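You operate a simulated robot arm through the tools that you are given. There is no shell and no other tool.

Carry out the task below with a simulated robot arm. There is one attempt and no reset: what you move stays moved.

## Task
Tip the water from the clear jug into the coffee maker's tank.
Fine: shut the lid, and put jug and filter bag back. Set down upright: clear jug.

It is judged by the outcome, as a careful person would: the job done as asked, and still so three seconds after it is handed in. It fails if anything else is knocked over, pushed out of place, dropped, spilled or broken. A push-on lid holds only when it is set on centred and level and pressed home; a screw cap is set on level and turned clockwise until tight.

## Robot
A 7-joint arm with a two-finger parallel gripper, fixed in place. Base frame: the origin is at the foot of the arm, x ahead of it, y to its left, z up; the work surface is at about z = 0.74. Units: m, degrees, N and s.
Its first joint turns from -132.0 to 132.0 degrees. Payload 3.91 kg.
The TCP is the grasp point between the finger pads, 0.03 m short of the fingertips. In the tool frame z runs along the fingers and y along their closing line. Largest opening 0.11 m; finger width 0.02, thickness 0.01; the body of the gripper, 0.048 by 0.112 m, starts 0.055 m behind the TCP.
Orientation is told as [roll, pitch, yaw] about the base's x, y, z axes, in that order, counted from this pose: with the fingers straight down and closing along the base's y, the tool's x points along the base's -x, its y along +y and its z along -z.

## Interface
- The arm moves only by the tool nudge_tool. Its argument "plan" is a list of rows, each a list of 7 numbers: the shift along the base's x, y, z in units of 400 mm (1.0 is 400 mm), then the turn, a rotation vector about the base's x, y, z in units of 120 degrees (1.0 is 120 degrees), then the gripper command, from -1 (shut) to 1 (fully open), values between in proportion. In form: [[tx, ty, tz, ax, ay, az, claw], ...]. A call has 1 to 20 rows; each row is the pose to reach, as a shift and turn from the pose commanded when the call began. A call with a number of a shift or a turn outside -1 to 1 is refused whole. Each row takes 0.2 s and may step no farther than 0.05 m and 8.6 degrees from the row before; otherwise, or with a gripper value out of range, the whole call is refused. A pose out of reach is approached as far as the arm can. The call stops where the force on the tool passes 40 N (or 10 N more than at its start, if that is more) or the arm is blocked; 0.2 s more then pass. Each finger travels about 0.108 m/s and halts on what it meets, pressing with about 28 N; the grip force reading is that of the motor and also rises with nothing between the fingers. The clock runs only during rows and for 0.2 s after the last one: add rows that repeat a pose to give the fingers time. The reply holds the time, the measured pose of the TCP, the force on the tool along the base axes, the opening and the grip force, in the units named above and with some noise, with the torque about the TCP (base axes, N m) and any sound that the robot's microphone picked up.
- Cameras (640 x 400 px; columns grow to the right, rows downward): "scene" is fixed at [0.3989, 0.6493, 1.7502]; the picture's right is [0.29, 0.96, 0.00], its down [0.89, -0.27, -0.36] and it looks along [-0.34, 0.10, -0.93] (base axes); focal length 214 px, centre (320, 200). "wrist" rides on the gripper at [0.072, 0.017, -0.103] in the tool frame; the picture's right is [-0.23, 0.97, 0.00], its down [-0.76, -0.18, -0.62] and it looks along [-0.61, -0.14, 0.78] (tool axes); focal length 222 px, centre (320, 200). There is no depth. A picture from a camera that has moved, and an enlarged one, comes with that camera's place and axes in the base frame and with its lens.
- capture(camera): a new picture of that camera. It takes no simulated time.
- zoom(camera, box): a new picture of the part [left, top, right, bottom] of that camera's present view, enlarged. It takes no simulated time.
- close_job(): hands the job in; it is judged then, once.

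Nothing tells you positions but the pictures and the camera data. Unless the task says otherwise, let go and move clear before handing in.

The tools are called after "Request:" as a command line: name --pt "numbers of a row" for each row, then --argument value for the rest, lists and objects as JSON in quotes. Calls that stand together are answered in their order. nudge_tool: Moves the arm, as the interface text tells. Its arguments: {"type":"object","properties":{"plan":{"type":"array"}},"required":["plan"]} The other tools are called the same way: capture (camera) takes a picture; zoom (camera, box) takes an enlarged picture of a part of a camera's view; close_job () hands the job in.

At the start:

```text
clock: 0.0
tcp_pos: [0.2095, 0.5422, 1.4979]
ee_rot: [0.1, 0.0, 0.0]
ft_force: [0.2, -0.7, -0.8]
moment: [0.0, 0.01, 0.01]
width: 0.1101
grasp_force: 0.0
```

scene: 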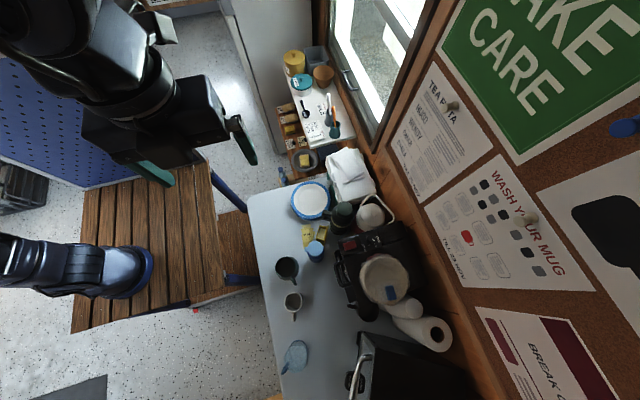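
wrist: 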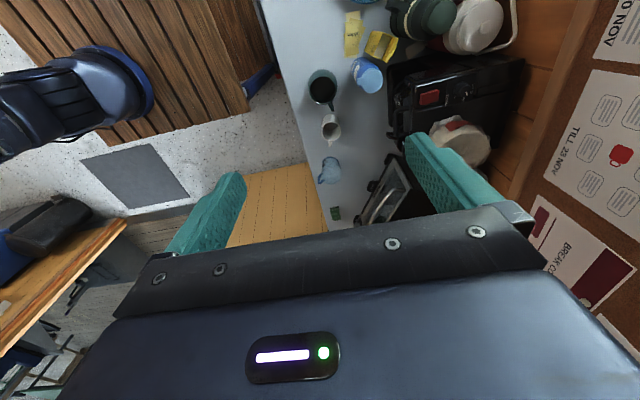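

I see a table with a coffee maker (black), some mugs, and what may be a clear jug (bluish). I'll look closer before moving.

Request:
zoom --camera "scene" --box '[240, 140, 480, 290]'

Request:
zoom --camera "scene" --box '[240, 250, 480, 400]'

Request:
zoom --camera "wrist" --box '[280, 0, 540, 160]'

Request:
zoom --camera "wrist" --box '[290, 100, 450, 240]'

```text
2.67 times, centred on (360, 215) of scene
camera zoom: at [0.3989, 0.6493, 1.7502], right [0.29, 0.96, 0.0], down [0.89, -0.27, -0.36], along [-0.34, 0.1, -0.93], focal length 572 px, centre (213, 160)
```

zoom: 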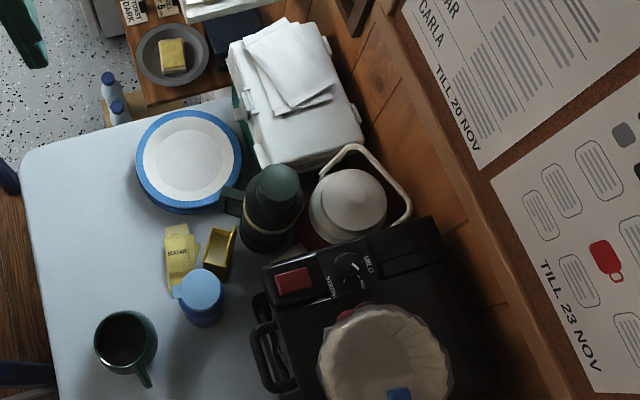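

```text
2.67 times, centred on (360, 325) of scene
camera zoom: at [0.3989, 0.6493, 1.7502], right [0.29, 0.96, 0.0], down [0.89, -0.27, -0.36], along [-0.34, 0.1, -0.93], focal length 572 px, centre (213, -133)
```

zoom: 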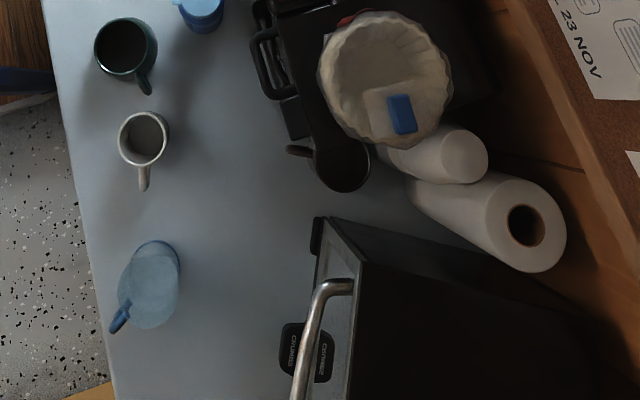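

```text
2.46 times, centred on (410, 80) of wrist
camera zoom: at [0.1357, 0.5591, 1.5999], right [0.23, 0.97, 0.0], down [0.76, -0.18, 0.62], along [0.61, -0.14, -0.78], focal length 547 px, centre (98, 495)
```

zoom: 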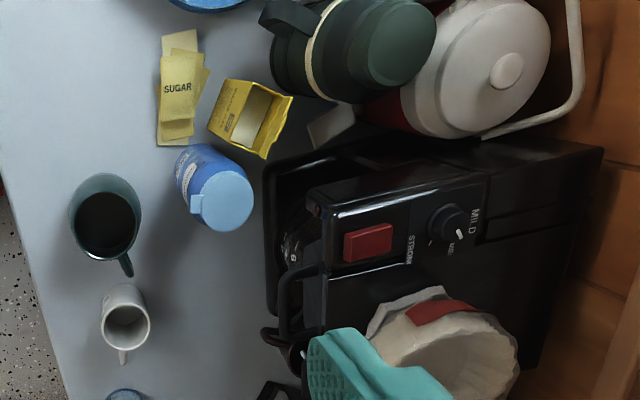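

```text
2.86 times, centred on (370, 170) of wrist
camera zoom: at [0.1357, 0.5591, 1.5999], right [0.23, 0.97, 0.0], down [0.76, -0.18, 0.62], along [0.61, -0.14, -0.78], focal length 635 px, centre (177, 286)
```

zoom: 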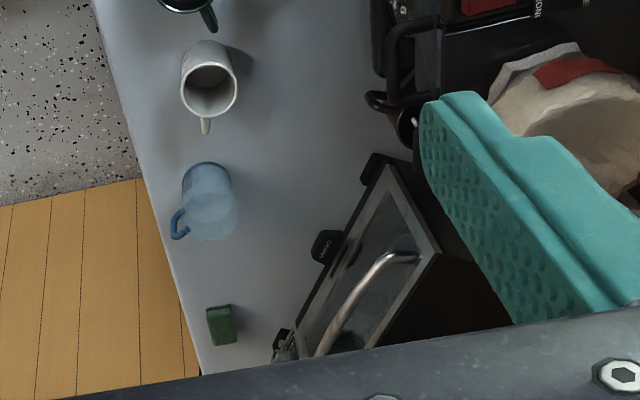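

The bluish translucent jug appears to be near (0.62, 0.48). The black coffee maker is around (0.4, 0.85), with a paper filter and blue clip on top. I'll move the arm sideways to look down on the coffee maker.

Request:
nudge_tool --pt "0 0.1 0 0 0 0 1" --pt "0 0.2 0 0 0 0 1" --pt "0 0.3 0 0 0 0 1" --pt "0 0.4 0 0 0 0 1" --pt "0 0.5 0 0 0 0 1" --pt "0 0.6 0 0 0 0 1"

Request:
capture --camera "wrist"

Request:
capture --camera "scene"

```text
clock: 1.4
tcp_pos: [0.2102, 0.7266, 1.4878]
ee_rot: [0.0, 0.0, 0.0]
ft_force: [0.0, 0.2, 0.3]
moment: [0.02, -0.02, 0.0]
width: 0.1099
grasp_force: 0.1
out of reach, approached as far as the arm can: row 5, 6
```

```text
taken
camera wrist: at [0.1356, 0.7415, 1.5902], right [0.23, 0.97, 0.0], down [0.76, -0.18, 0.62], along [0.61, -0.14, -0.78], focal length 222 px, centre (320, 200)
```

wrist: 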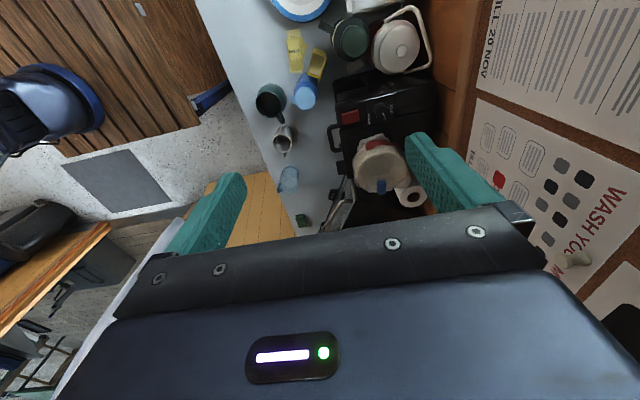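

```text
taken
```

scene: 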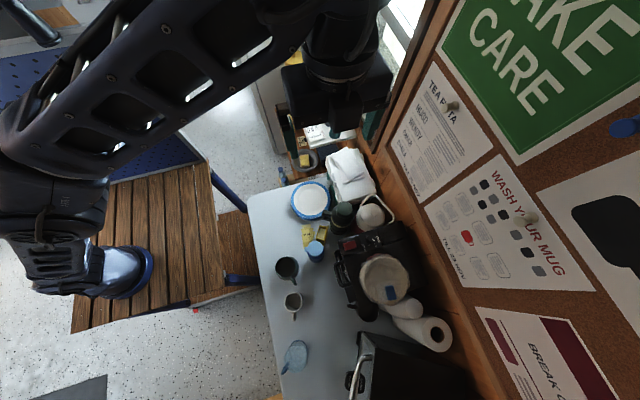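

The arm reached its limit up high, so I'll lower it to get a closer view of the coffee maker.

Request:
nudge_tool --pt "0 0 -0.1 0 0 0 1" --pt "0 0 -0.2 0 0 0 1" --pt "0 0 -0.3 0 0 0 1" --pt "0 0 -0.4 0 0 0 1" --pt "0 0 -0.5 0 0 0 1"

Request:
capture --camera "wrist"

Request:
zoom --camera "wrist" --box '[260, 40, 460, 220]'

```text
clock: 2.6
tcp_pos: [0.2092, 0.7258, 1.2895]
ee_rot: [0.1, 0.1, 0.0]
ft_force: [-0.2, 0.5, -0.2]
moment: [0.04, 0.0, 0.02]
width: 0.1098
grasp_force: 0.0
```

```text
taken
camera wrist: at [0.136, 0.7414, 1.391], right [0.23, 0.97, 0.0], down [0.76, -0.18, 0.62], along [0.61, -0.14, -0.78], focal length 222 px, centre (320, 200)
```

wrist: 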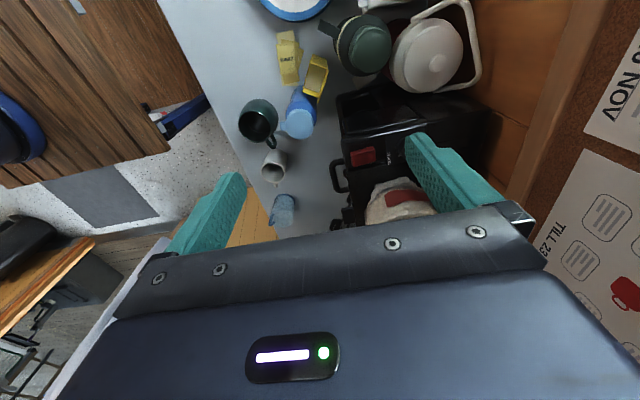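

```text
2.22 times, centred on (360, 130) of wrist
camera zoom: at [0.136, 0.7414, 1.391], right [0.23, 0.97, 0.0], down [0.76, -0.18, 0.62], along [0.61, -0.14, -0.78], focal length 494 px, centre (231, 356)
```

zoom: 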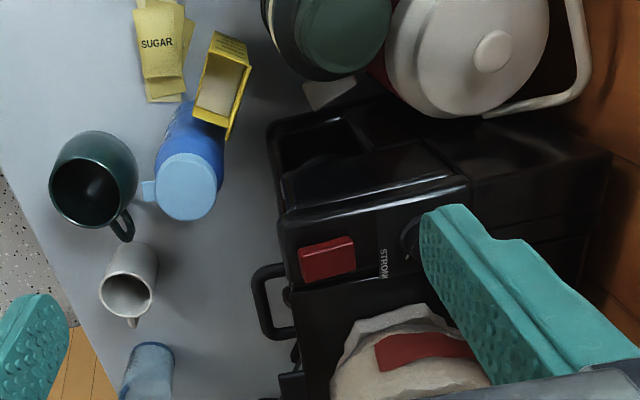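

I need a better angle, so I'll shift to +x to bring the machine's top into the unobstructed upper half of the view.

Request:
nudge_tool --pt "0.1 0 0.05 0 0 0 1" --pt "0.2 0 0.1 0 0 0 1" --pt "0.3 0 0.1 0 0 0 1" --pt "0.4 0 0.1 0 0 0 1" --pt "0.5 0 0.1 0 0 0 1" --pt "0.6 0 0.1 0 0 0 1"

Request:
capture --camera "wrist"

Request:
zoom --camera "wrist" --box '[300, 0, 480, 140]'

Request:
capture --camera "scene"

```text
clock: 4.0
tcp_pos: [0.4483, 0.7251, 1.3294]
ee_rot: [0.1, 0.0, 0.0]
ft_force: [0.2, 0.0, 0.0]
moment: [0.0, -0.08, -0.04]
width: 0.11
grasp_force: 0.0
```

```text
taken
camera wrist: at [0.3759, 0.7412, 1.4311], right [0.23, 0.97, 0.0], down [0.76, -0.18, 0.62], along [0.61, -0.14, -0.78], focal length 222 px, centre (320, 200)
```

wrist: 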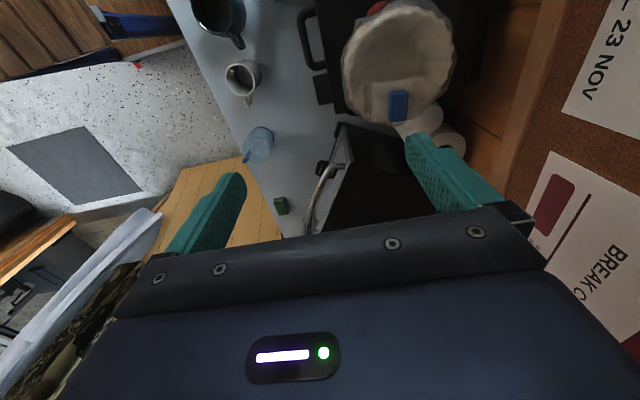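

```text
2.86 times, centred on (390, 70) of wrist
camera zoom: at [0.3759, 0.7412, 1.4311], right [0.23, 0.97, 0.0], down [0.76, -0.18, 0.62], along [0.61, -0.14, -0.78], focal length 635 px, centre (120, 571)
```

zoom: 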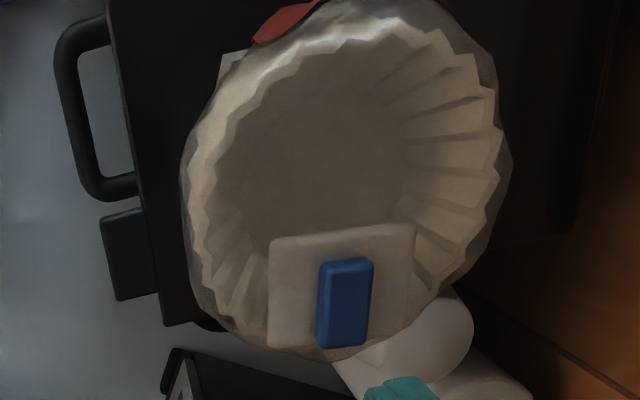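

```text
taken
```

scene: 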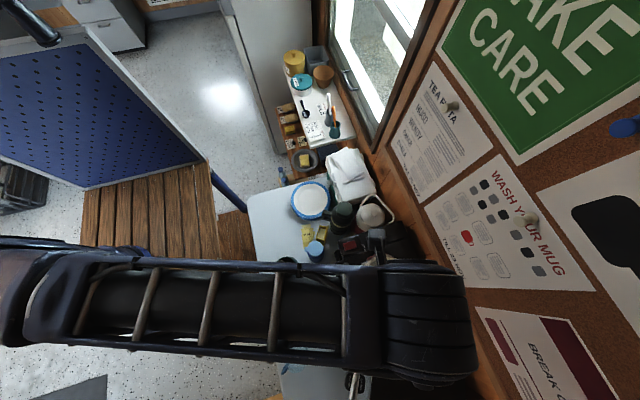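

The filter bag is a clear plastic bag of paper filters with a blue grip block near (0.47, 0.82, 1.15), lying on top of the machine. I'll turn the wrist 90° to see the machine from the front.

Request:
nudge_tool --pt "-0.01 -0.024 0 0 0 0.068 1" --pt "-0.02 -0.048 0 0 0 0.136 1" --pt "-0.03 -0.072 0 0 0 0.204 1" --pt "-0.04 -0.096 0 0 0 0.272 1" --pt "-0.05 -0.12 0 0 0 0.34 1" --pt "-0.06 -0.144 0 0 0 0.408 1" --pt "-0.07 -0.168 0 0 0 0.476 1" --pt "-0.08 -0.192 0 0 0 0.544 1" --pt "-0.09 -0.216 0 0 0 0.612 1" --pt "-0.1 -0.24 0 0 0 0.68 1" --pt "-0.12 -0.26 0 0 0 0.75 1"

Request:
capture --camera "wrist"

Request:
zoom --camera "wrist" --box '[200, 0, 460, 170]'

```text
clock: 6.4
tcp_pos: [0.4025, 0.6217, 1.329]
ee_rot: [0.0, 0.0, 90.1]
ft_force: [0.5, 0.2, 0.0]
moment: [-0.03, -0.04, 0.02]
width: 0.1099
grasp_force: 0.0
```

```text
taken
camera wrist: at [0.3844, 0.5486, 1.4307], right [-0.97, 0.23, 0.0], down [0.18, 0.76, 0.62], along [0.14, 0.61, -0.78], focal length 222 px, centre (320, 200)
```

wrist: 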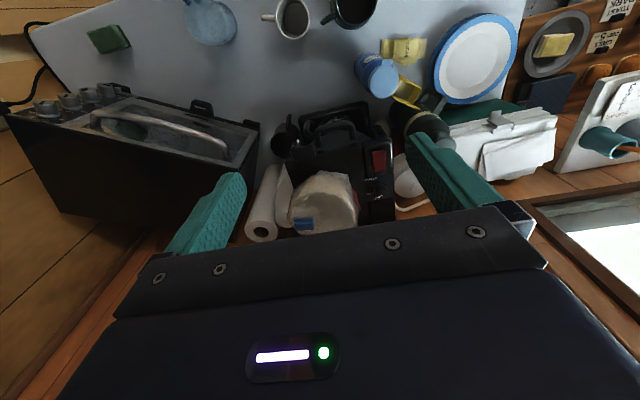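

```text
2.35 times, centred on (330, 85) of wrist
camera zoom: at [0.3844, 0.5486, 1.4307], right [-0.97, 0.23, 0.0], down [0.18, 0.76, 0.62], along [0.14, 0.61, -0.78], focal length 523 px, centre (296, 471)
```

zoom: 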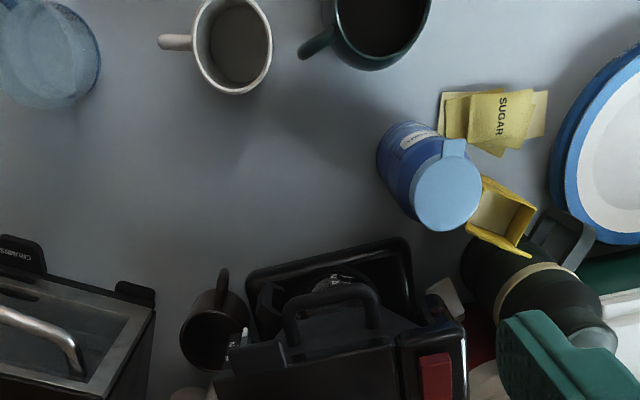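

The machine's front faces -y. I'll zoom in on its top.

Request:
zoom --camera "wrist" --box '[230, 90, 430, 250]'

Request:
zoom --camera "scene" --box '[320, 200, 460, 340]'

```text
2.50 times, centred on (330, 170) of wrist
camera zoom: at [0.3844, 0.5486, 1.4307], right [-0.97, 0.23, 0.0], down [0.18, 0.76, 0.62], along [0.14, 0.61, -0.78], focal length 555 px, centre (295, 275)
```

zoom: 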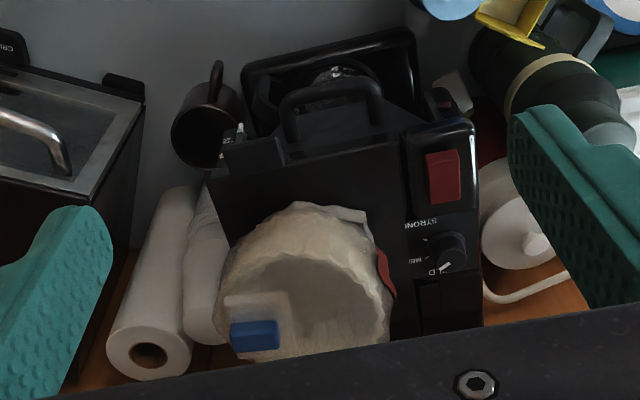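

```text
2.86 times, centred on (390, 270) of scene
camera zoom: at [0.3989, 0.6493, 1.7502], right [0.29, 0.96, 0.0], down [0.89, -0.27, -0.36], along [-0.34, 0.1, -0.93], focal length 613 px, centre (120, 0)
```

zoom: 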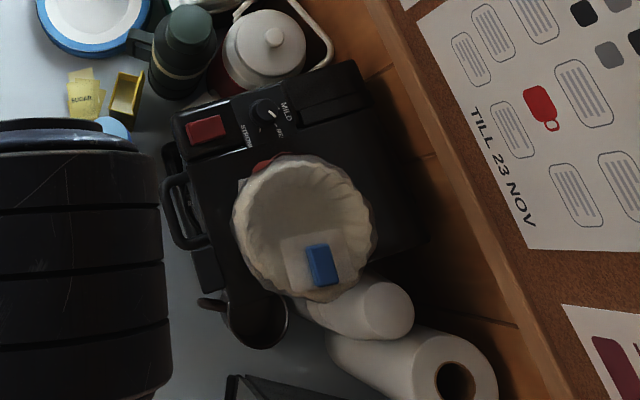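

I need to understand the lid, so I'll tilt the tool forward and lower it to view the machine front and top edge more horizontally.

Request:
nudge_tool --pt "0 -0.03 -0.1 0.066 0 0 1" --pt "0 -0.06 -0.2 0.132 0 0 1" --pt "0 -0.09 -0.3 0.198 0 0 1" --pt "0 -0.12 -0.4 0.264 0 0 1" --pt "0 -0.14 -0.48 0.333 0 0 1"

Request:
capture --camera "wrist"

Request:
zoom --camera "wrist" --box '[220, 50, 440, 220]'

```text
clock: 7.6
tcp_pos: [0.4006, 0.5643, 1.1356]
ee_rot: [0.0, -40.0, 89.9]
ft_force: [-2.2, 0.5, 1.1]
moment: [-0.03, -0.08, -0.06]
width: 0.1097
grasp_force: 0.1
```

```text
taken
camera wrist: at [0.3822, 0.4423, 1.1675], right [-0.97, 0.17, 0.15], down [0.18, 0.18, 0.97], along [0.14, 0.97, -0.21], focal length 222 px, centre (320, 200)
```

wrist: 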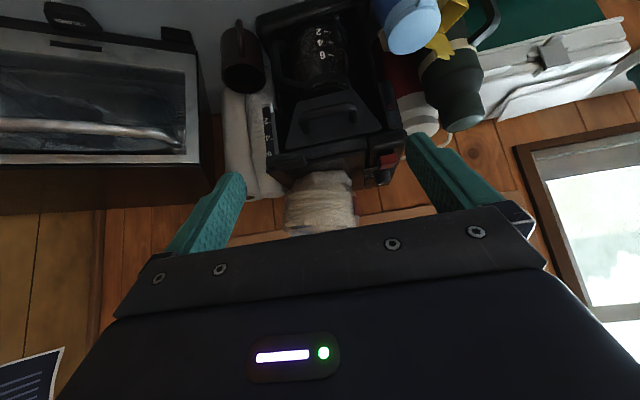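

```text
2.35 times, centred on (330, 135) of wrist
camera zoom: at [0.3822, 0.4423, 1.1675], right [-0.97, 0.17, 0.15], down [0.18, 0.18, 0.97], along [0.14, 0.97, -0.21], focal length 523 px, centre (296, 353)
```

zoom: 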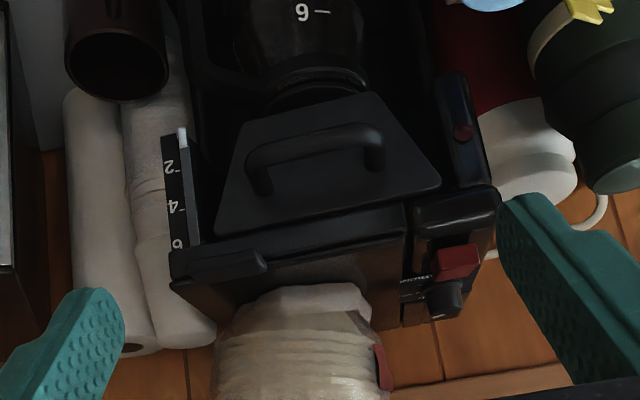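

Request:
zoom --camera "wrist" --box '[270, 120, 420, 220]'

```text
4.00 times, centred on (345, 170) of wrist
camera zoom: at [0.3822, 0.4423, 1.1675], right [-0.97, 0.17, 0.15], down [0.18, 0.18, 0.97], along [0.14, 0.97, -0.21], focal length 888 px, centre (220, 320)
```

zoom: 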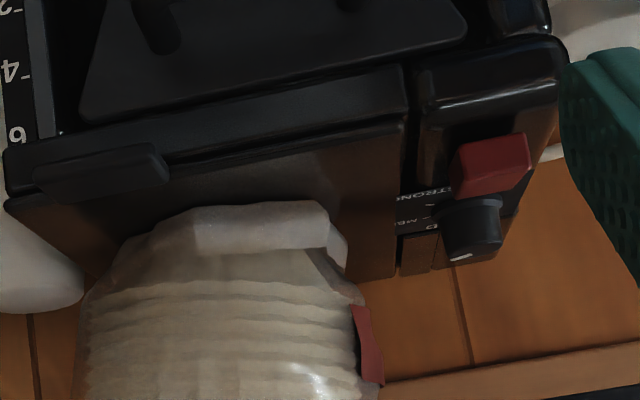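

The machine has a lid on top (x≈0.35–0.50, y≈0.735–0.95, z≈1.05) with a tab at its front +x corner near (0.456, 0.729, 1.047). The filter bag sits on the lid. I'll go back upright and look closely at the bag's blue grip.

Request:
nudge_tool --pt "0 0.03 0.1 -0.066 0 0 1" --pt "0 0.06 0.2 -0.132 0 0 1" --pt "0 0.09 0.3 -0.198 0 0 1" --pt "0 0.12 0.4 -0.264 0 0 1" --pt "0 0.14 0.48 -0.333 0 0 1"

Request:
nudge_tool --pt "0.01 0.03 0 0 0 -0.068 1" --pt "0.02 0.06 0 0 0 -0.136 1" --pt "0.03 0.09 0 0 0 -0.204 1" --pt "0.04 0.12 0 0 0 -0.272 1" --pt "0.05 0.15 0 0 0 -0.34 1" --pt "0.06 0.18 0 0 0 -0.408 1" --pt "0.07 0.22 0 0 0 -0.476 1" --pt "0.08 0.26 0 0 0 -0.544 1" --pt "0.09 0.3 0 0 0 -0.612 1" --pt "0.1 0.34 0 0 0 -0.68 1" --pt "0.1 0.38 0 0 0 -0.75 1"

Request:
capture --camera "wrist"

Request:
zoom --camera "wrist" --box '[240, 0, 460, 160]'

```text
clock: 8.8
tcp_pos: [0.4031, 0.6206, 1.3295]
ee_rot: [-0.1, 0.1, 90.0]
ft_force: [0.0, -0.2, 0.4]
moment: [0.03, 0.0, 0.01]
width: 0.1098
grasp_force: 0.1
```

```text
clock: 11.2
tcp_pos: [0.4411, 0.774, 1.3295]
ee_rot: [0.2, 0.0, -0.1]
ft_force: [0.2, -0.4, 0.0]
moment: [0.04, -0.02, 0.01]
width: 0.11
grasp_force: 0.1
```

```text
taken
camera wrist: at [0.3678, 0.7891, 1.4312], right [0.23, 0.97, 0.0], down [0.76, -0.18, 0.62], along [0.61, -0.14, -0.78], focal length 222 px, centre (320, 200)
```

wrist: 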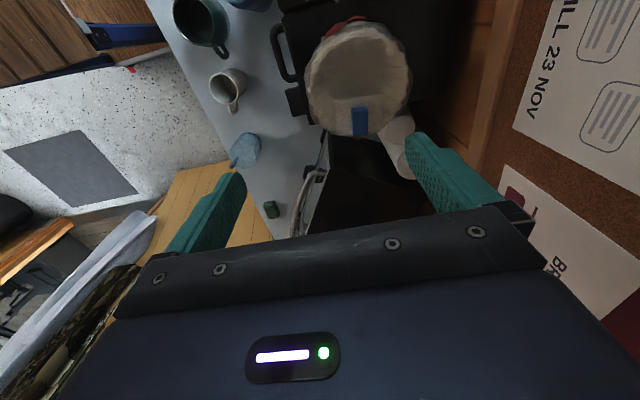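

```text
2.50 times, centred on (350, 80) of wrist
camera zoom: at [0.3678, 0.7891, 1.4312], right [0.23, 0.97, 0.0], down [0.76, -0.18, 0.62], along [0.61, -0.14, -0.78], focal length 555 px, centre (245, 500)
```

zoom: 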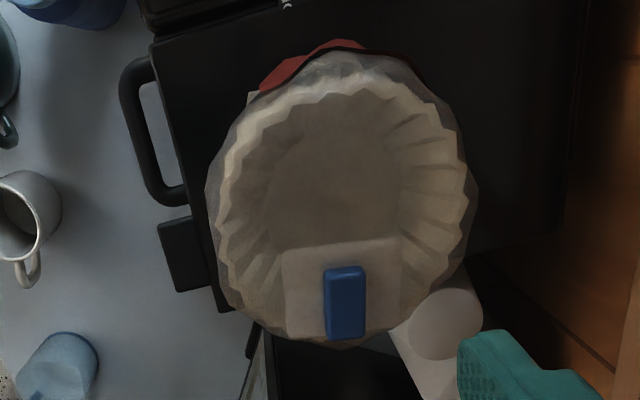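

The blue grip block is at about (0.476, 0.818), with its top at z≈1.143; it's ~2 cm wide along y and ~3.5 cm long along x. I'll get a lower view to judge its height.

Request:
nudge_tool --pt "-0.1 0 -0.05 0 0 0 1" --pt "-0.2 0 -0.12 0 0 0 1" --pt "-0.28 0 -0.2 0 0 0 1" --pt "-0.3 0 -0.25 0 0 0 1"

Request:
zoom --camera "wrist" --box '[240, 40, 460, 200]'

```text
clock: 12.2
tcp_pos: [0.3219, 0.7727, 1.2282]
ee_rot: [-0.1, 0.0, 0.0]
ft_force: [-0.3, 0.8, -0.4]
moment: [0.0, 0.01, -0.04]
width: 0.1101
grasp_force: 0.0
```

```text
2.50 times, centred on (350, 120) of wrist
camera zoom: at [0.2476, 0.7893, 1.3309], right [0.23, 0.97, 0.0], down [0.76, -0.18, 0.62], along [0.61, -0.14, -0.78], focal length 555 px, centre (245, 400)
```

zoom: 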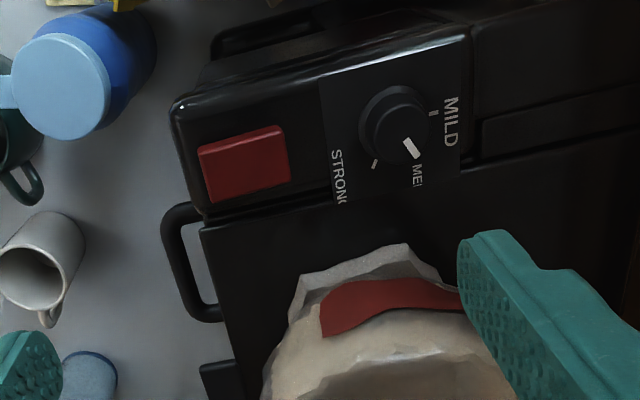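

The block is only about 1.5 cm tall, so I'll grip it with the fingertips. I'll go above it with the gripper partly closed, and then check alignment.

Request:
nudge_tool --pt "0 0 0.08 0 0 0 0.5" --pt "0.1 0.03 0.08 0 0 0 0" --pt "0.2 0.06 0.08 0 0 0 -0.09" --pt "0.3 0.09 0.08 0 0 0 -0.09" --pt "0.385 0.112 0.06 0 0 0 -0.09" --pt "0.385 0.112 0 0 0 0 -0.09"

Request:
capture --camera "wrist"

Request:
capture --camera "scene"

```text
clock: 13.6
tcp_pos: [0.4755, 0.8184, 1.2289]
ee_rot: [0.0, 0.0, 0.0]
ft_force: [-0.3, 0.3, -0.9]
moment: [0.03, 0.01, -0.01]
width: 0.0501
grasp_force: 0.0
```

```text
taken
camera wrist: at [0.4018, 0.8345, 1.3306], right [0.23, 0.97, 0.0], down [0.76, -0.18, 0.62], along [0.61, -0.14, -0.78], focal length 222 px, centre (320, 200)
```

wrist: 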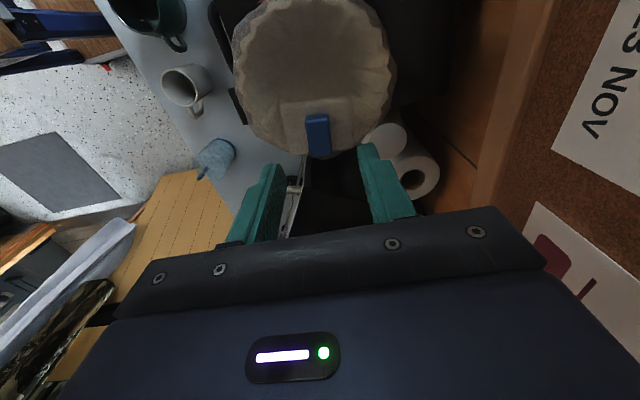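

```text
taken
```

scene: 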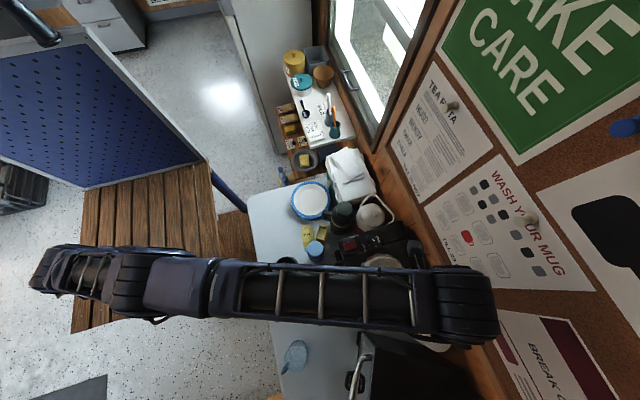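

The block lines up with the fingers at (0.477, 0.816). I'll go down so the fingertips straddle it by about a centimetre.

Request:
nudge_tool --pt "0.002 -0.005 -0.06 0 0 0 -0.09" --pt "0.002 -0.005 -0.12 0 0 0 -0.09" --pt "0.002 -0.005 -0.16 0 0 0 -0.09" --pt "0.002 -0.005 -0.17 0 0 0 -0.09"

Request:
zoom --camera "wrist" --box '[220, 80, 440, 240]'

```text
clock: 14.6
tcp_pos: [0.4764, 0.8155, 1.1618]
ee_rot: [0.2, -0.1, -0.1]
ft_force: [1.9, 0.6, 12.1]
moment: [0.39, 0.07, -0.09]
width: 0.0507
grasp_force: 0.7
```

```text
2.50 times, centred on (330, 160) of wrist
camera zoom: at [0.402, 0.8318, 1.2641], right [0.23, 0.97, 0.0], down [0.76, -0.18, 0.62], along [0.61, -0.14, -0.78], focal length 555 px, centre (295, 300)
```

zoom: 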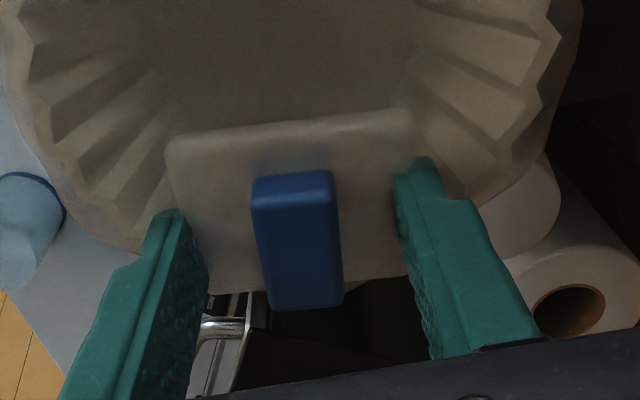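

The fingertips have just touched the card on both sides of the block. I'll back off 1–2 mm and close.

Request:
nudge_tool --pt "0.003 0 0.004 0 0 0 -0.09" --pt "0.005 0 0.004 0 0 0 -1" --pt "0.005 0 0.004 0 0 0 -1" --pt "0.005 0 0.004 0 0 0 -1" --pt "0.005 0 0.004 0 0 0 -1"

Request:
zoom --camera "wrist" --box '[220, 80, 440, 240]'

```text
clock: 15.8
tcp_pos: [0.4778, 0.8148, 1.1618]
ee_rot: [0.0, 0.0, 0.0]
ft_force: [0.1, -0.4, -0.2]
moment: [0.0, -0.04, -0.03]
width: 0.0192
grasp_force: 28.0
```

```text
2.50 times, centred on (330, 160) of wrist
camera zoom: at [0.4042, 0.8323, 1.2638], right [0.23, 0.97, 0.0], down [0.76, -0.18, 0.62], along [0.61, -0.14, -0.78], focal length 555 px, centre (295, 300)
```

zoom: 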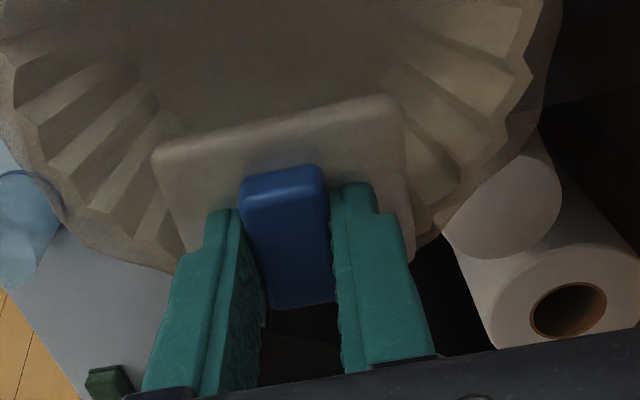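

The block is gripped (19 mm). I'll lift gently and check that the bag follows.

Request:
nudge_tool --pt "0 0 0.02 0 0 0 -1" --pt "0 0 0.05 0 0 0 -1" --pt "0 0 0.1 0 0 0 -1" --pt "0 0 0.15 0 0 0 -1" --pt "0 0 0.2 0 0 0 -1"

Request:
capture --camera "wrist"

Request:
capture --camera "scene"

```text
clock: 17.0
tcp_pos: [0.4777, 0.8148, 1.2424]
ee_rot: [0.0, -0.1, 0.0]
ft_force: [0.2, 0.0, 0.8]
moment: [-0.01, 0.01, 0.0]
width: 0.0
grasp_force: 28.1
```

```text
taken
camera wrist: at [0.4043, 0.8321, 1.3444], right [0.23, 0.97, 0.0], down [0.76, -0.18, 0.62], along [0.61, -0.14, -0.78], focal length 222 px, centre (320, 200)
```

wrist: 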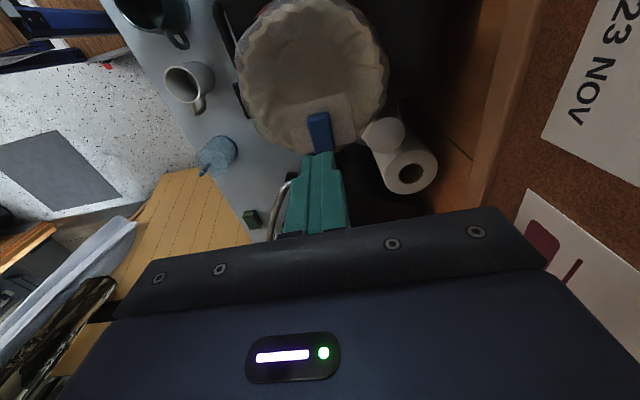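

```text
taken
```

scene: 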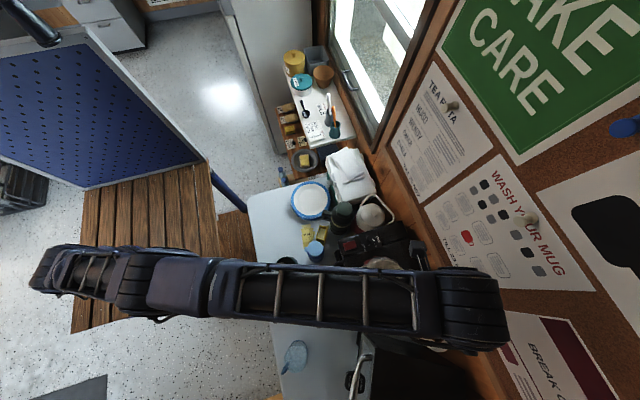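

The grip slipped off the block; the bag is still on the lid, only slightly turned. I need to see the block's true shape and tilt before retrying.

Request:
zoom --camera "wrist" --box '[230, 0, 450, 160]'

Request:
nudge_tool --pt "-0.01 -0.04 0.02 0 0 0.068 -1" --pt "-0.02 -0.08 0.04 0 0 0.136 -1" --pt "-0.03 -0.12 0.05 0 0 0.204 -1" --pt "-0.04 -0.16 0.06 0 0 0.272 -1" --pt "-0.05 -0.2 0.06 0 0 0.34 -1" --pt "-0.06 -0.24 0.06 0 0 0.408 -1" --pt "-0.06 -0.28 0.06 0 0 0.476 -1" --pt "-0.06 -0.32 0.06 0 0 0.544 -1" --pt "-0.06 -0.36 0.06 0 0 0.612 -1" --pt "-0.06 -0.4 0.06 0 0 0.68 -1" --pt "-0.06 -0.44 0.06 0 0 0.75 -1"

Request:
nudge_tool --pt "0 -0.04 -0.03 0.066 0 0 -1" --pt "0 -0.08 -0.06 0.132 0 0 -1" --pt "0 -0.1 -0.09 0.198 0 0 -1" --pt "0 -0.1 -0.1 0.25 0 0 -1"

Request:
capture --camera "wrist"

```text
2.50 times, centred on (340, 80) of wrist
camera zoom: at [0.4043, 0.8321, 1.3444], right [0.23, 0.97, 0.0], down [0.76, -0.18, 0.62], along [0.61, -0.14, -0.78], focal length 555 px, centre (270, 500)
```

zoom: 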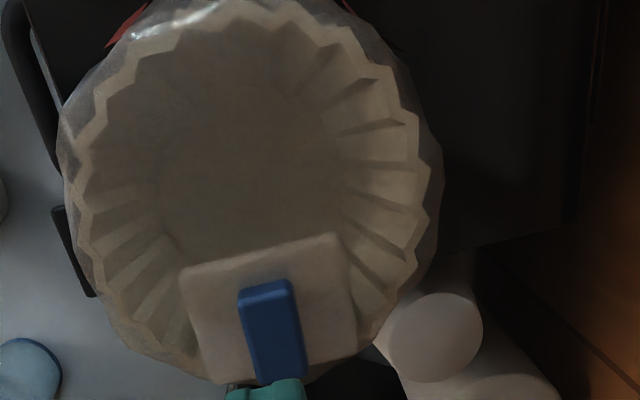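

```text
clock: 19.4
tcp_pos: [0.4548, 0.64, 1.2671]
ee_rot: [-0.1, 0.1, 90.1]
ft_force: [-0.9, -0.3, 0.1]
moment: [-0.04, -0.02, 0.01]
width: 0.0
grasp_force: 28.2
```

```text
clock: 20.4
tcp_pos: [0.4542, 0.6009, 1.226]
ee_rot: [0.0, -30.1, 90.0]
ft_force: [-0.3, -0.3, -0.2]
moment: [-0.04, 0.01, -0.02]
width: 0.0002
grasp_force: 28.1
```

```text
taken
camera wrist: at [0.4363, 0.4846, 1.2782], right [-0.97, 0.2, 0.11], down [0.18, 0.35, 0.92], along [0.14, 0.92, -0.37], focal length 222 px, centre (320, 200)
```

wrist: 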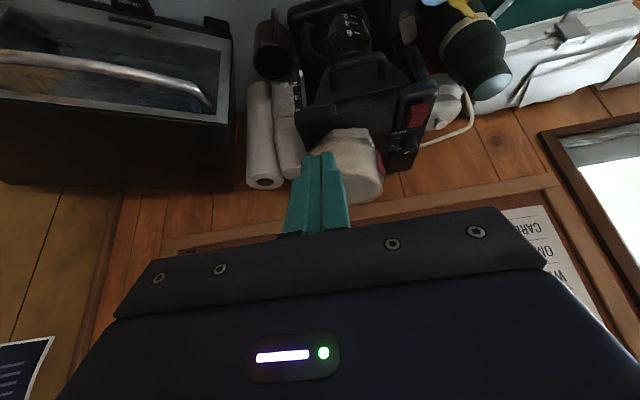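

The closed fingers block the view. I'll open them and shift sideways.

Request:
nudge_tool --pt "0.05 0.0 0.0 0 0 0 1" --pt "0.1 0.05 0 0 0 0 1" --pt "0.1 0.1 0 0 0 0 1" --pt "0.1 0.12 0 0 0 0 1" --pt "0.1 0.12 0 0 0 0 1"

Request:
zoom --camera "wrist" --box '[260, 100, 440, 230]'

```text
clock: 21.6
tcp_pos: [0.4939, 0.6478, 1.2261]
ee_rot: [-0.1, -30.0, 90.0]
ft_force: [-0.5, 0.6, -0.3]
moment: [0.03, -0.01, -0.03]
width: 0.11
grasp_force: 0.0
```

```text
3.08 times, centred on (350, 165) of wrist
camera zoom: at [0.4763, 0.5327, 1.2785], right [-0.97, 0.2, 0.11], down [0.18, 0.35, 0.92], along [0.14, 0.92, -0.37], focal length 684 px, centre (228, 308)
```

zoom: 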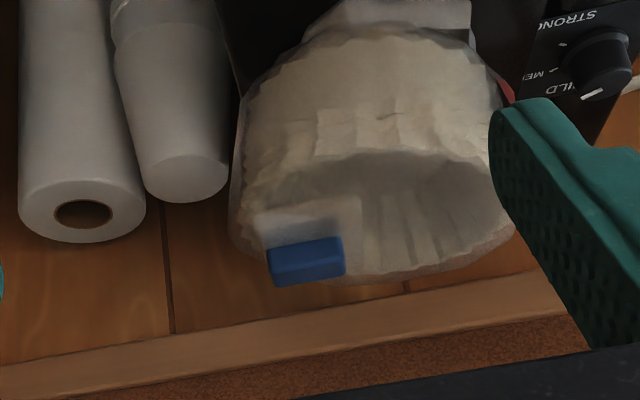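

The block is level, about 1.6 cm tall, and its long axis is yawed about −4°. My straight pads only caught its edges. I'll go back upright and retry with yaw −4°.

Request:
nudge_tool --pt "0 0 0.05 -0.066 0 0 1" --pt "0 0 0.1 -0.132 0 0 1" --pt "0 0 0.15 -0.198 0 0 0" --pt "0 0 0.15 -0.25 0 0 -0.27"

Request:
nudge_tool --pt "0 0.02 0 0 0 -0.068 -0.27" --pt "0 0.05 0 0 0 -0.136 -0.27" --pt "0 0.08 0 0 0 -0.204 -0.27" --pt "0 0.11 0 0 0 -0.272 -0.27" --pt "0 0.15 0 0 0 -0.34 -0.27" --pt "0 0.19 0 0 0 -0.408 -0.27" --pt "0 0.23 0 0 0 -0.476 -0.27" --pt "-0.01 0.27 0 0 0 -0.544 -0.27" --pt "-0.02 0.31 0 0 0 -0.612 -0.27" --pt "-0.03 0.35 0 0 0 -0.68 -0.27" --pt "-0.035 0.39 0 0 0 -0.74 -0.27" --pt "-0.04 0.42 -0.05 0 0 -0.785 -0.27" --pt "-0.04 0.42 -0.12 0 0 -0.785 -0.27" --pt "-0.04 0.42 -0.14 0 0 -0.785 -0.27"

Request:
zoom --camera "wrist" --box '[220, 40, 440, 200]'

```text
clock: 22.6
tcp_pos: [0.4947, 0.6471, 1.287]
ee_rot: [0.0, 0.1, 90.0]
ft_force: [0.2, -0.8, 0.3]
moment: [0.06, 0.01, 0.01]
width: 0.0402
grasp_force: 0.0
```

```text
clock: 25.6
tcp_pos: [0.4795, 0.8224, 1.2366]
ee_rot: [0.1, 0.0, -4.2]
ft_force: [-1.0, -1.6, 3.3]
moment: [0.16, -0.04, 0.0]
width: 0.0402
grasp_force: 0.1
out of reach, approached as far as the arm can: row 12, 13, 14
```

```text
2.50 times, centred on (330, 120) of wrist
camera zoom: at [0.4083, 0.8436, 1.3387], right [0.3, 0.95, 0.0], down [0.75, -0.23, 0.62], along [0.6, -0.18, -0.78], focal length 555 px, centre (295, 400)
```

zoom: 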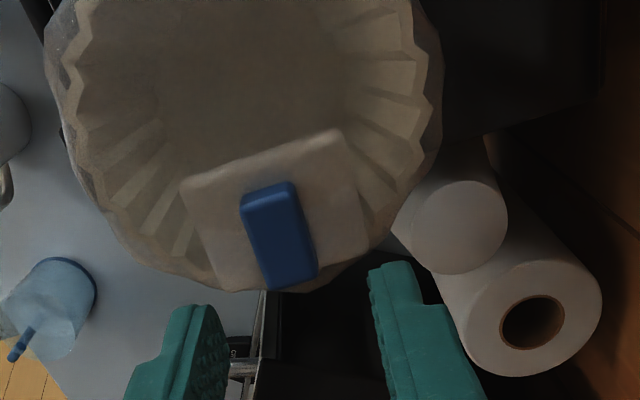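

Yaw is now aligned with the block, but the arm reported a reach limit and y is about 7 mm off. I'll try a small correction to see whether it clears.

Request:
nudge_tool --pt "0 -0.015 0 0 0 0 -0.27" --pt "0 -0.015 -0.03 0 0 0 -0.27"

```text
clock: 26.2
tcp_pos: [0.4848, 0.8266, 1.225]
ee_rot: [-0.2, 0.1, -4.3]
ft_force: [-0.3, 0.7, 0.6]
moment: [-0.01, -0.02, 0.0]
width: 0.0405
grasp_force: 0.0
out of reach, approached as far as the arm can: row 1, 2
```

The wrist is at a joint limit in this orientation. I'll rotate to yaw≈86° instead and grip the block across its long ends, which also puts the bag's weight along the closing axis.

Request:
nudge_tool --pt "0 -0.02 0.05 0 0 0.068 0" --pt "0 -0.02 0.08 0 0 0.136 0" --pt "0 -0.02 0.08 0 0 0.204 0" --pt "0 -0.02 0.08 0 0 0.272 0" --pt "0 -0.02 0.08 0 0 0.34 0" --pt "0 -0.02 0.08 0 0 0.408 0" --pt "0 -0.02 0.08 0 0 0.476 0" --pt "0 -0.02 0.08 0 0 0.544 0" --pt "0 -0.02 0.08 0 0 0.612 0" --pt "0 -0.02 0.08 0 0 0.68 0" --pt "0 -0.02 0.08 0 0 0.75 0"

Request:
capture --camera "wrist"

```text
clock: 28.6
tcp_pos: [0.485, 0.8161, 1.2552]
ee_rot: [0.0, 0.0, 85.9]
ft_force: [0.0, 0.2, -0.1]
moment: [-0.03, 0.02, 0.01]
width: 0.0549
grasp_force: 0.0
out of reach, approached as far as the arm can: row 2, 4, 6, 7, 8, 9, 10
```

```text
taken
camera wrist: at [0.4605, 0.7443, 1.3576], right [-0.96, 0.3, 0.0], down [0.23, 0.75, 0.62], along [0.18, 0.59, -0.78], focal length 222 px, centre (320, 200)
```

wrist: 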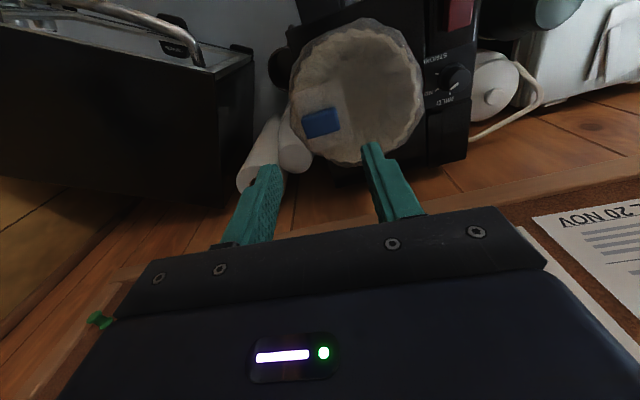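

The block is at about (0.479, 0.814). I'll descend partway and verify alignment.

Request:
nudge_tool --pt "-0.015 -0.005 -0.03 0 0 0 0" --pt "-0.015 -0.005 -0.1 0 0 0 0" --pt "-0.015 -0.005 -0.17 0 0 0 0"

Request:
zoom --camera "wrist" --box '[220, 60, 440, 220]'

```text
clock: 29.4
tcp_pos: [0.4779, 0.8161, 1.1899]
ee_rot: [0.0, -0.1, 85.7]
ft_force: [-0.7, 0.0, -0.3]
moment: [0.04, 0.01, 0.02]
width: 0.0554
grasp_force: 0.1
```

```text
2.50 times, centred on (330, 140) of wrist
camera zoom: at [0.4546, 0.7436, 1.2911], right [-0.95, 0.3, 0.0], down [0.23, 0.75, 0.62], along [0.19, 0.6, -0.78], focal length 555 px, centre (295, 350)
```

zoom: 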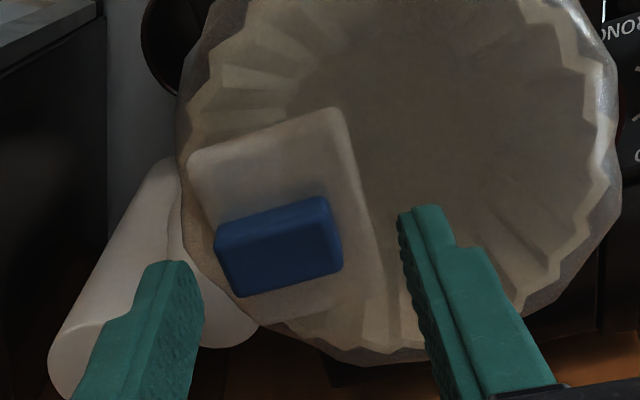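

The block pitches slightly upward toward +x (~5°) with yaw≈−4°. I'll match that tilt, centre on it, and go down until light contact.

Request:
nudge_tool --pt "0.01 -0.004 -0.02 0 -0.04 0 0" --pt "0.01 -0.004 -0.05 0 -0.04 0 0" --pt "0.01 -0.004 -0.065 0 -0.04 0 0"

Request:
zoom --camera "wrist" --box '[220, 60, 440, 220]'

```text
clock: 30.2
tcp_pos: [0.4813, 0.8142, 1.1699]
ee_rot: [-4.9, -0.7, 85.8]
ft_force: [0.5, -1.5, 41.8]
moment: [0.02, 1.35, 0.09]
width: 0.053
grasp_force: 0.1
```

```text
2.50 times, centred on (330, 140) of wrist
camera zoom: at [0.4495, 0.741, 1.2679], right [-0.95, 0.3, -0.08], down [0.18, 0.74, 0.65], along [0.25, 0.6, -0.76], focal length 555 px, centre (295, 350)
```

zoom: 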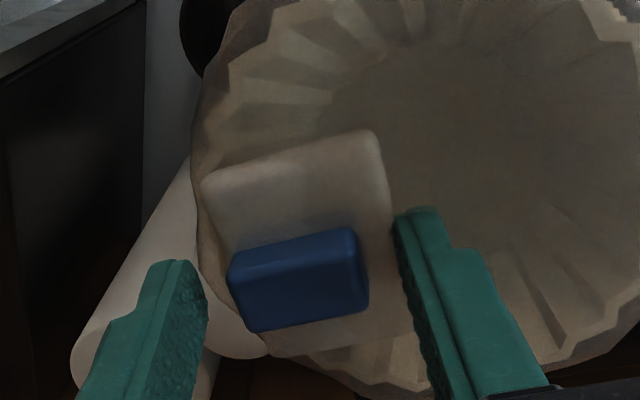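

The inner finger has met the card. I'll back off about 3 mm and close on the block.

Request:
nudge_tool --pt "0 0 0.01 0 0 0 0" --pt "0 0 0.01 0 0 0 -0.5" --pt "0 0 0.01 0 0 0 -1" --pt "0 0 0.01 0 0 0 -1" --pt "0 0 0.01 0 0 0 -1"

Request:
zoom --camera "wrist" --box '[220, 60, 440, 220]'

```text
clock: 31.4
tcp_pos: [0.4831, 0.8135, 1.1665]
ee_rot: [-4.9, -0.2, 85.9]
ft_force: [1.4, -4.3, 20.7]
moment: [-0.41, 0.71, 0.32]
width: 0.035
grasp_force: 27.9
```

```text
2.50 times, centred on (330, 140) of wrist
camera zoom: at [0.4503, 0.7418, 1.2668], right [-0.95, 0.3, -0.08], down [0.18, 0.75, 0.64], along [0.25, 0.59, -0.76], focal length 555 px, centre (295, 350)
```

zoom: 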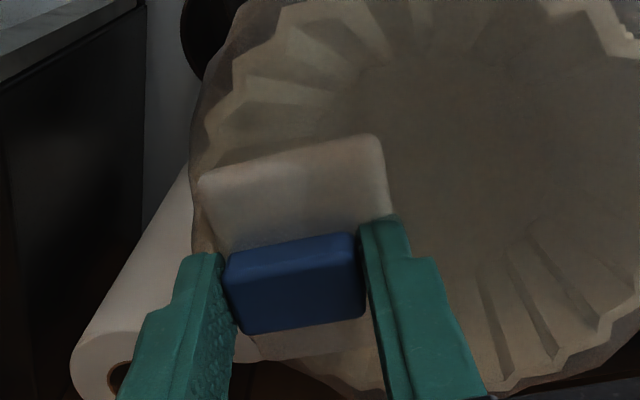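

Now I have a 35 mm grip on the block's ends. I'll lift slowly.

Request:
nudge_tool --pt "0 0 0.01 0 0 0 -1" --pt "0 0 0.02 0 0 0 -1" --pt "0 0 0.03 0 0 0 -1" --pt "0 0 0.04 0 0 0 -1" --pt "0 0 0.055 0 0 0 -1"

Request:
zoom --camera "wrist" --box '[220, 60, 440, 220]'

```text
clock: 32.6
tcp_pos: [0.4823, 0.814, 1.1897]
ee_rot: [-4.8, -0.2, 85.8]
ft_force: [0.5, 0.0, -0.9]
moment: [-0.02, -0.06, -0.03]
width: 0.0333
grasp_force: 27.8
```

```text
2.50 times, centred on (330, 140) of wrist
camera zoom: at [0.4507, 0.7426, 1.2886], right [-0.95, 0.3, -0.08], down [0.18, 0.75, 0.64], along [0.25, 0.59, -0.76], focal length 555 px, centre (295, 350)
```

zoom: 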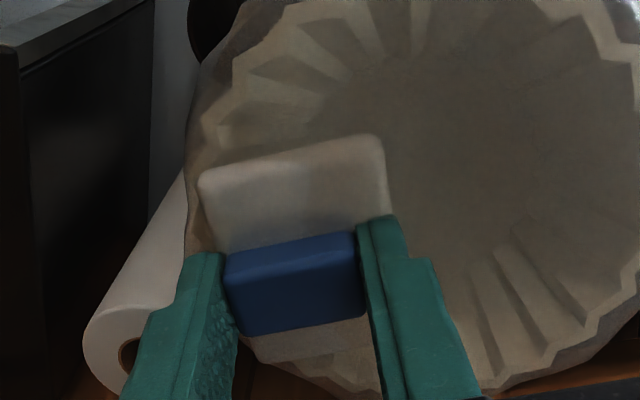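

The bag is coming up with the gripper. I'll lift it higher and carry it over the free table area near (0.53, 0.60).

Request:
nudge_tool --pt "0 0 0.03 0 0 0 -1" --pt "0 0 0.07 0 0 0 -1" --pt "0.01 -0.05 0.11 0 0 0 -1" --pt "0.03 -0.12 0.13 0 0 0 -1" --pt "0.06 -0.2 0.13 0 0 0 -1" --pt "0.1 -0.28 0.13 0 0 0 -1" --pt "0.14 -0.36 0.13 0 0 0 -1" --pt "0.18 -0.44 0.13 0 0 0 -1" --pt "0.22 -0.52 0.13 0 0 0 -1"

Request:
capture --camera "wrist"

Request:
capture --camera "scene"

```text
clock: 34.6
tcp_pos: [0.5707, 0.6065, 1.24]
ee_rot: [-4.8, -0.5, 85.8]
ft_force: [-0.8, 0.5, -1.9]
moment: [-0.04, -0.06, 0.02]
width: 0.0333
grasp_force: 27.8
```

```text
taken
camera wrist: at [0.538, 0.5352, 1.3405], right [-0.95, 0.3, -0.08], down [0.18, 0.75, 0.64], along [0.25, 0.6, -0.76], focal length 222 px, centre (320, 200)
```

wrist: 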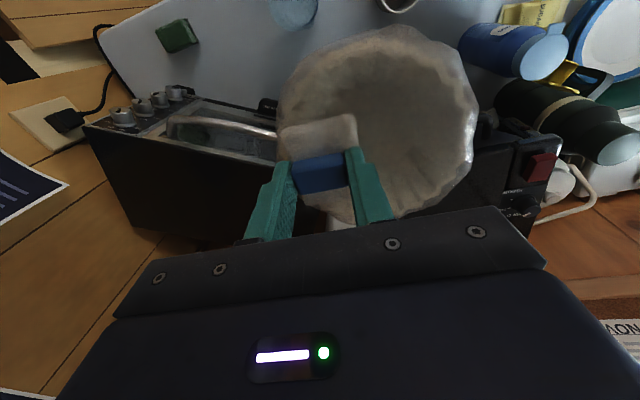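

```text
taken
```

scene: 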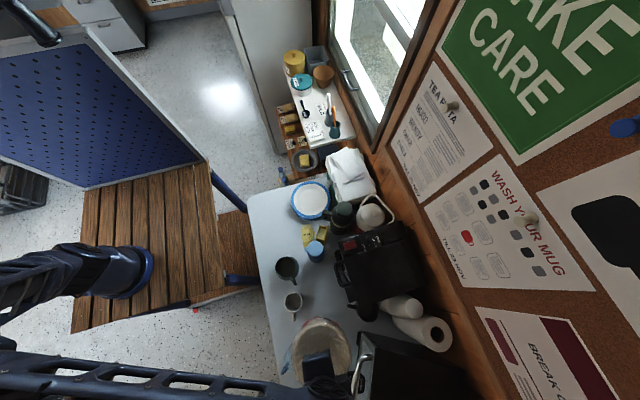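

The bag is held, and the machine's lid is now exposed. I'll zoom in on both.

Request:
zoom --camera "scene" --box '[320, 210, 440, 320]'

Request:
zoom --camera "scene" --box '[250, 270, 410, 400]'

```text
3.64 times, centred on (380, 265) of scene
camera zoom: at [0.3989, 0.6493, 1.7502], right [0.29, 0.96, 0.0], down [0.89, -0.27, -0.36], along [-0.34, 0.1, -0.93], focal length 780 px, centre (102, -36)
```

zoom: 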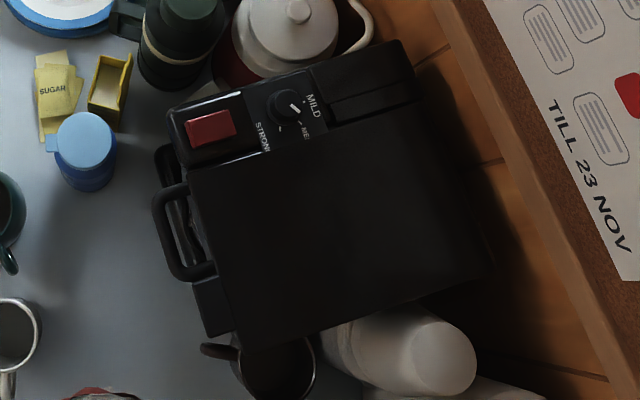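

```text
3.08 times, centred on (330, 335) of scene
camera zoom: at [0.3989, 0.6493, 1.7502], right [0.29, 0.96, 0.0], down [0.89, -0.27, -0.36], along [-0.34, 0.1, -0.93], focal length 660 px, centre (289, -215)
```

zoom: 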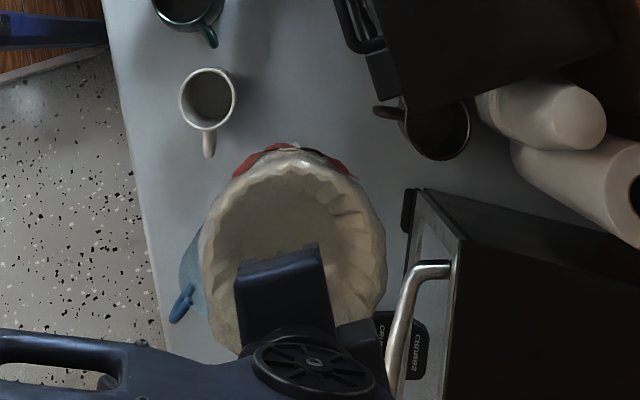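

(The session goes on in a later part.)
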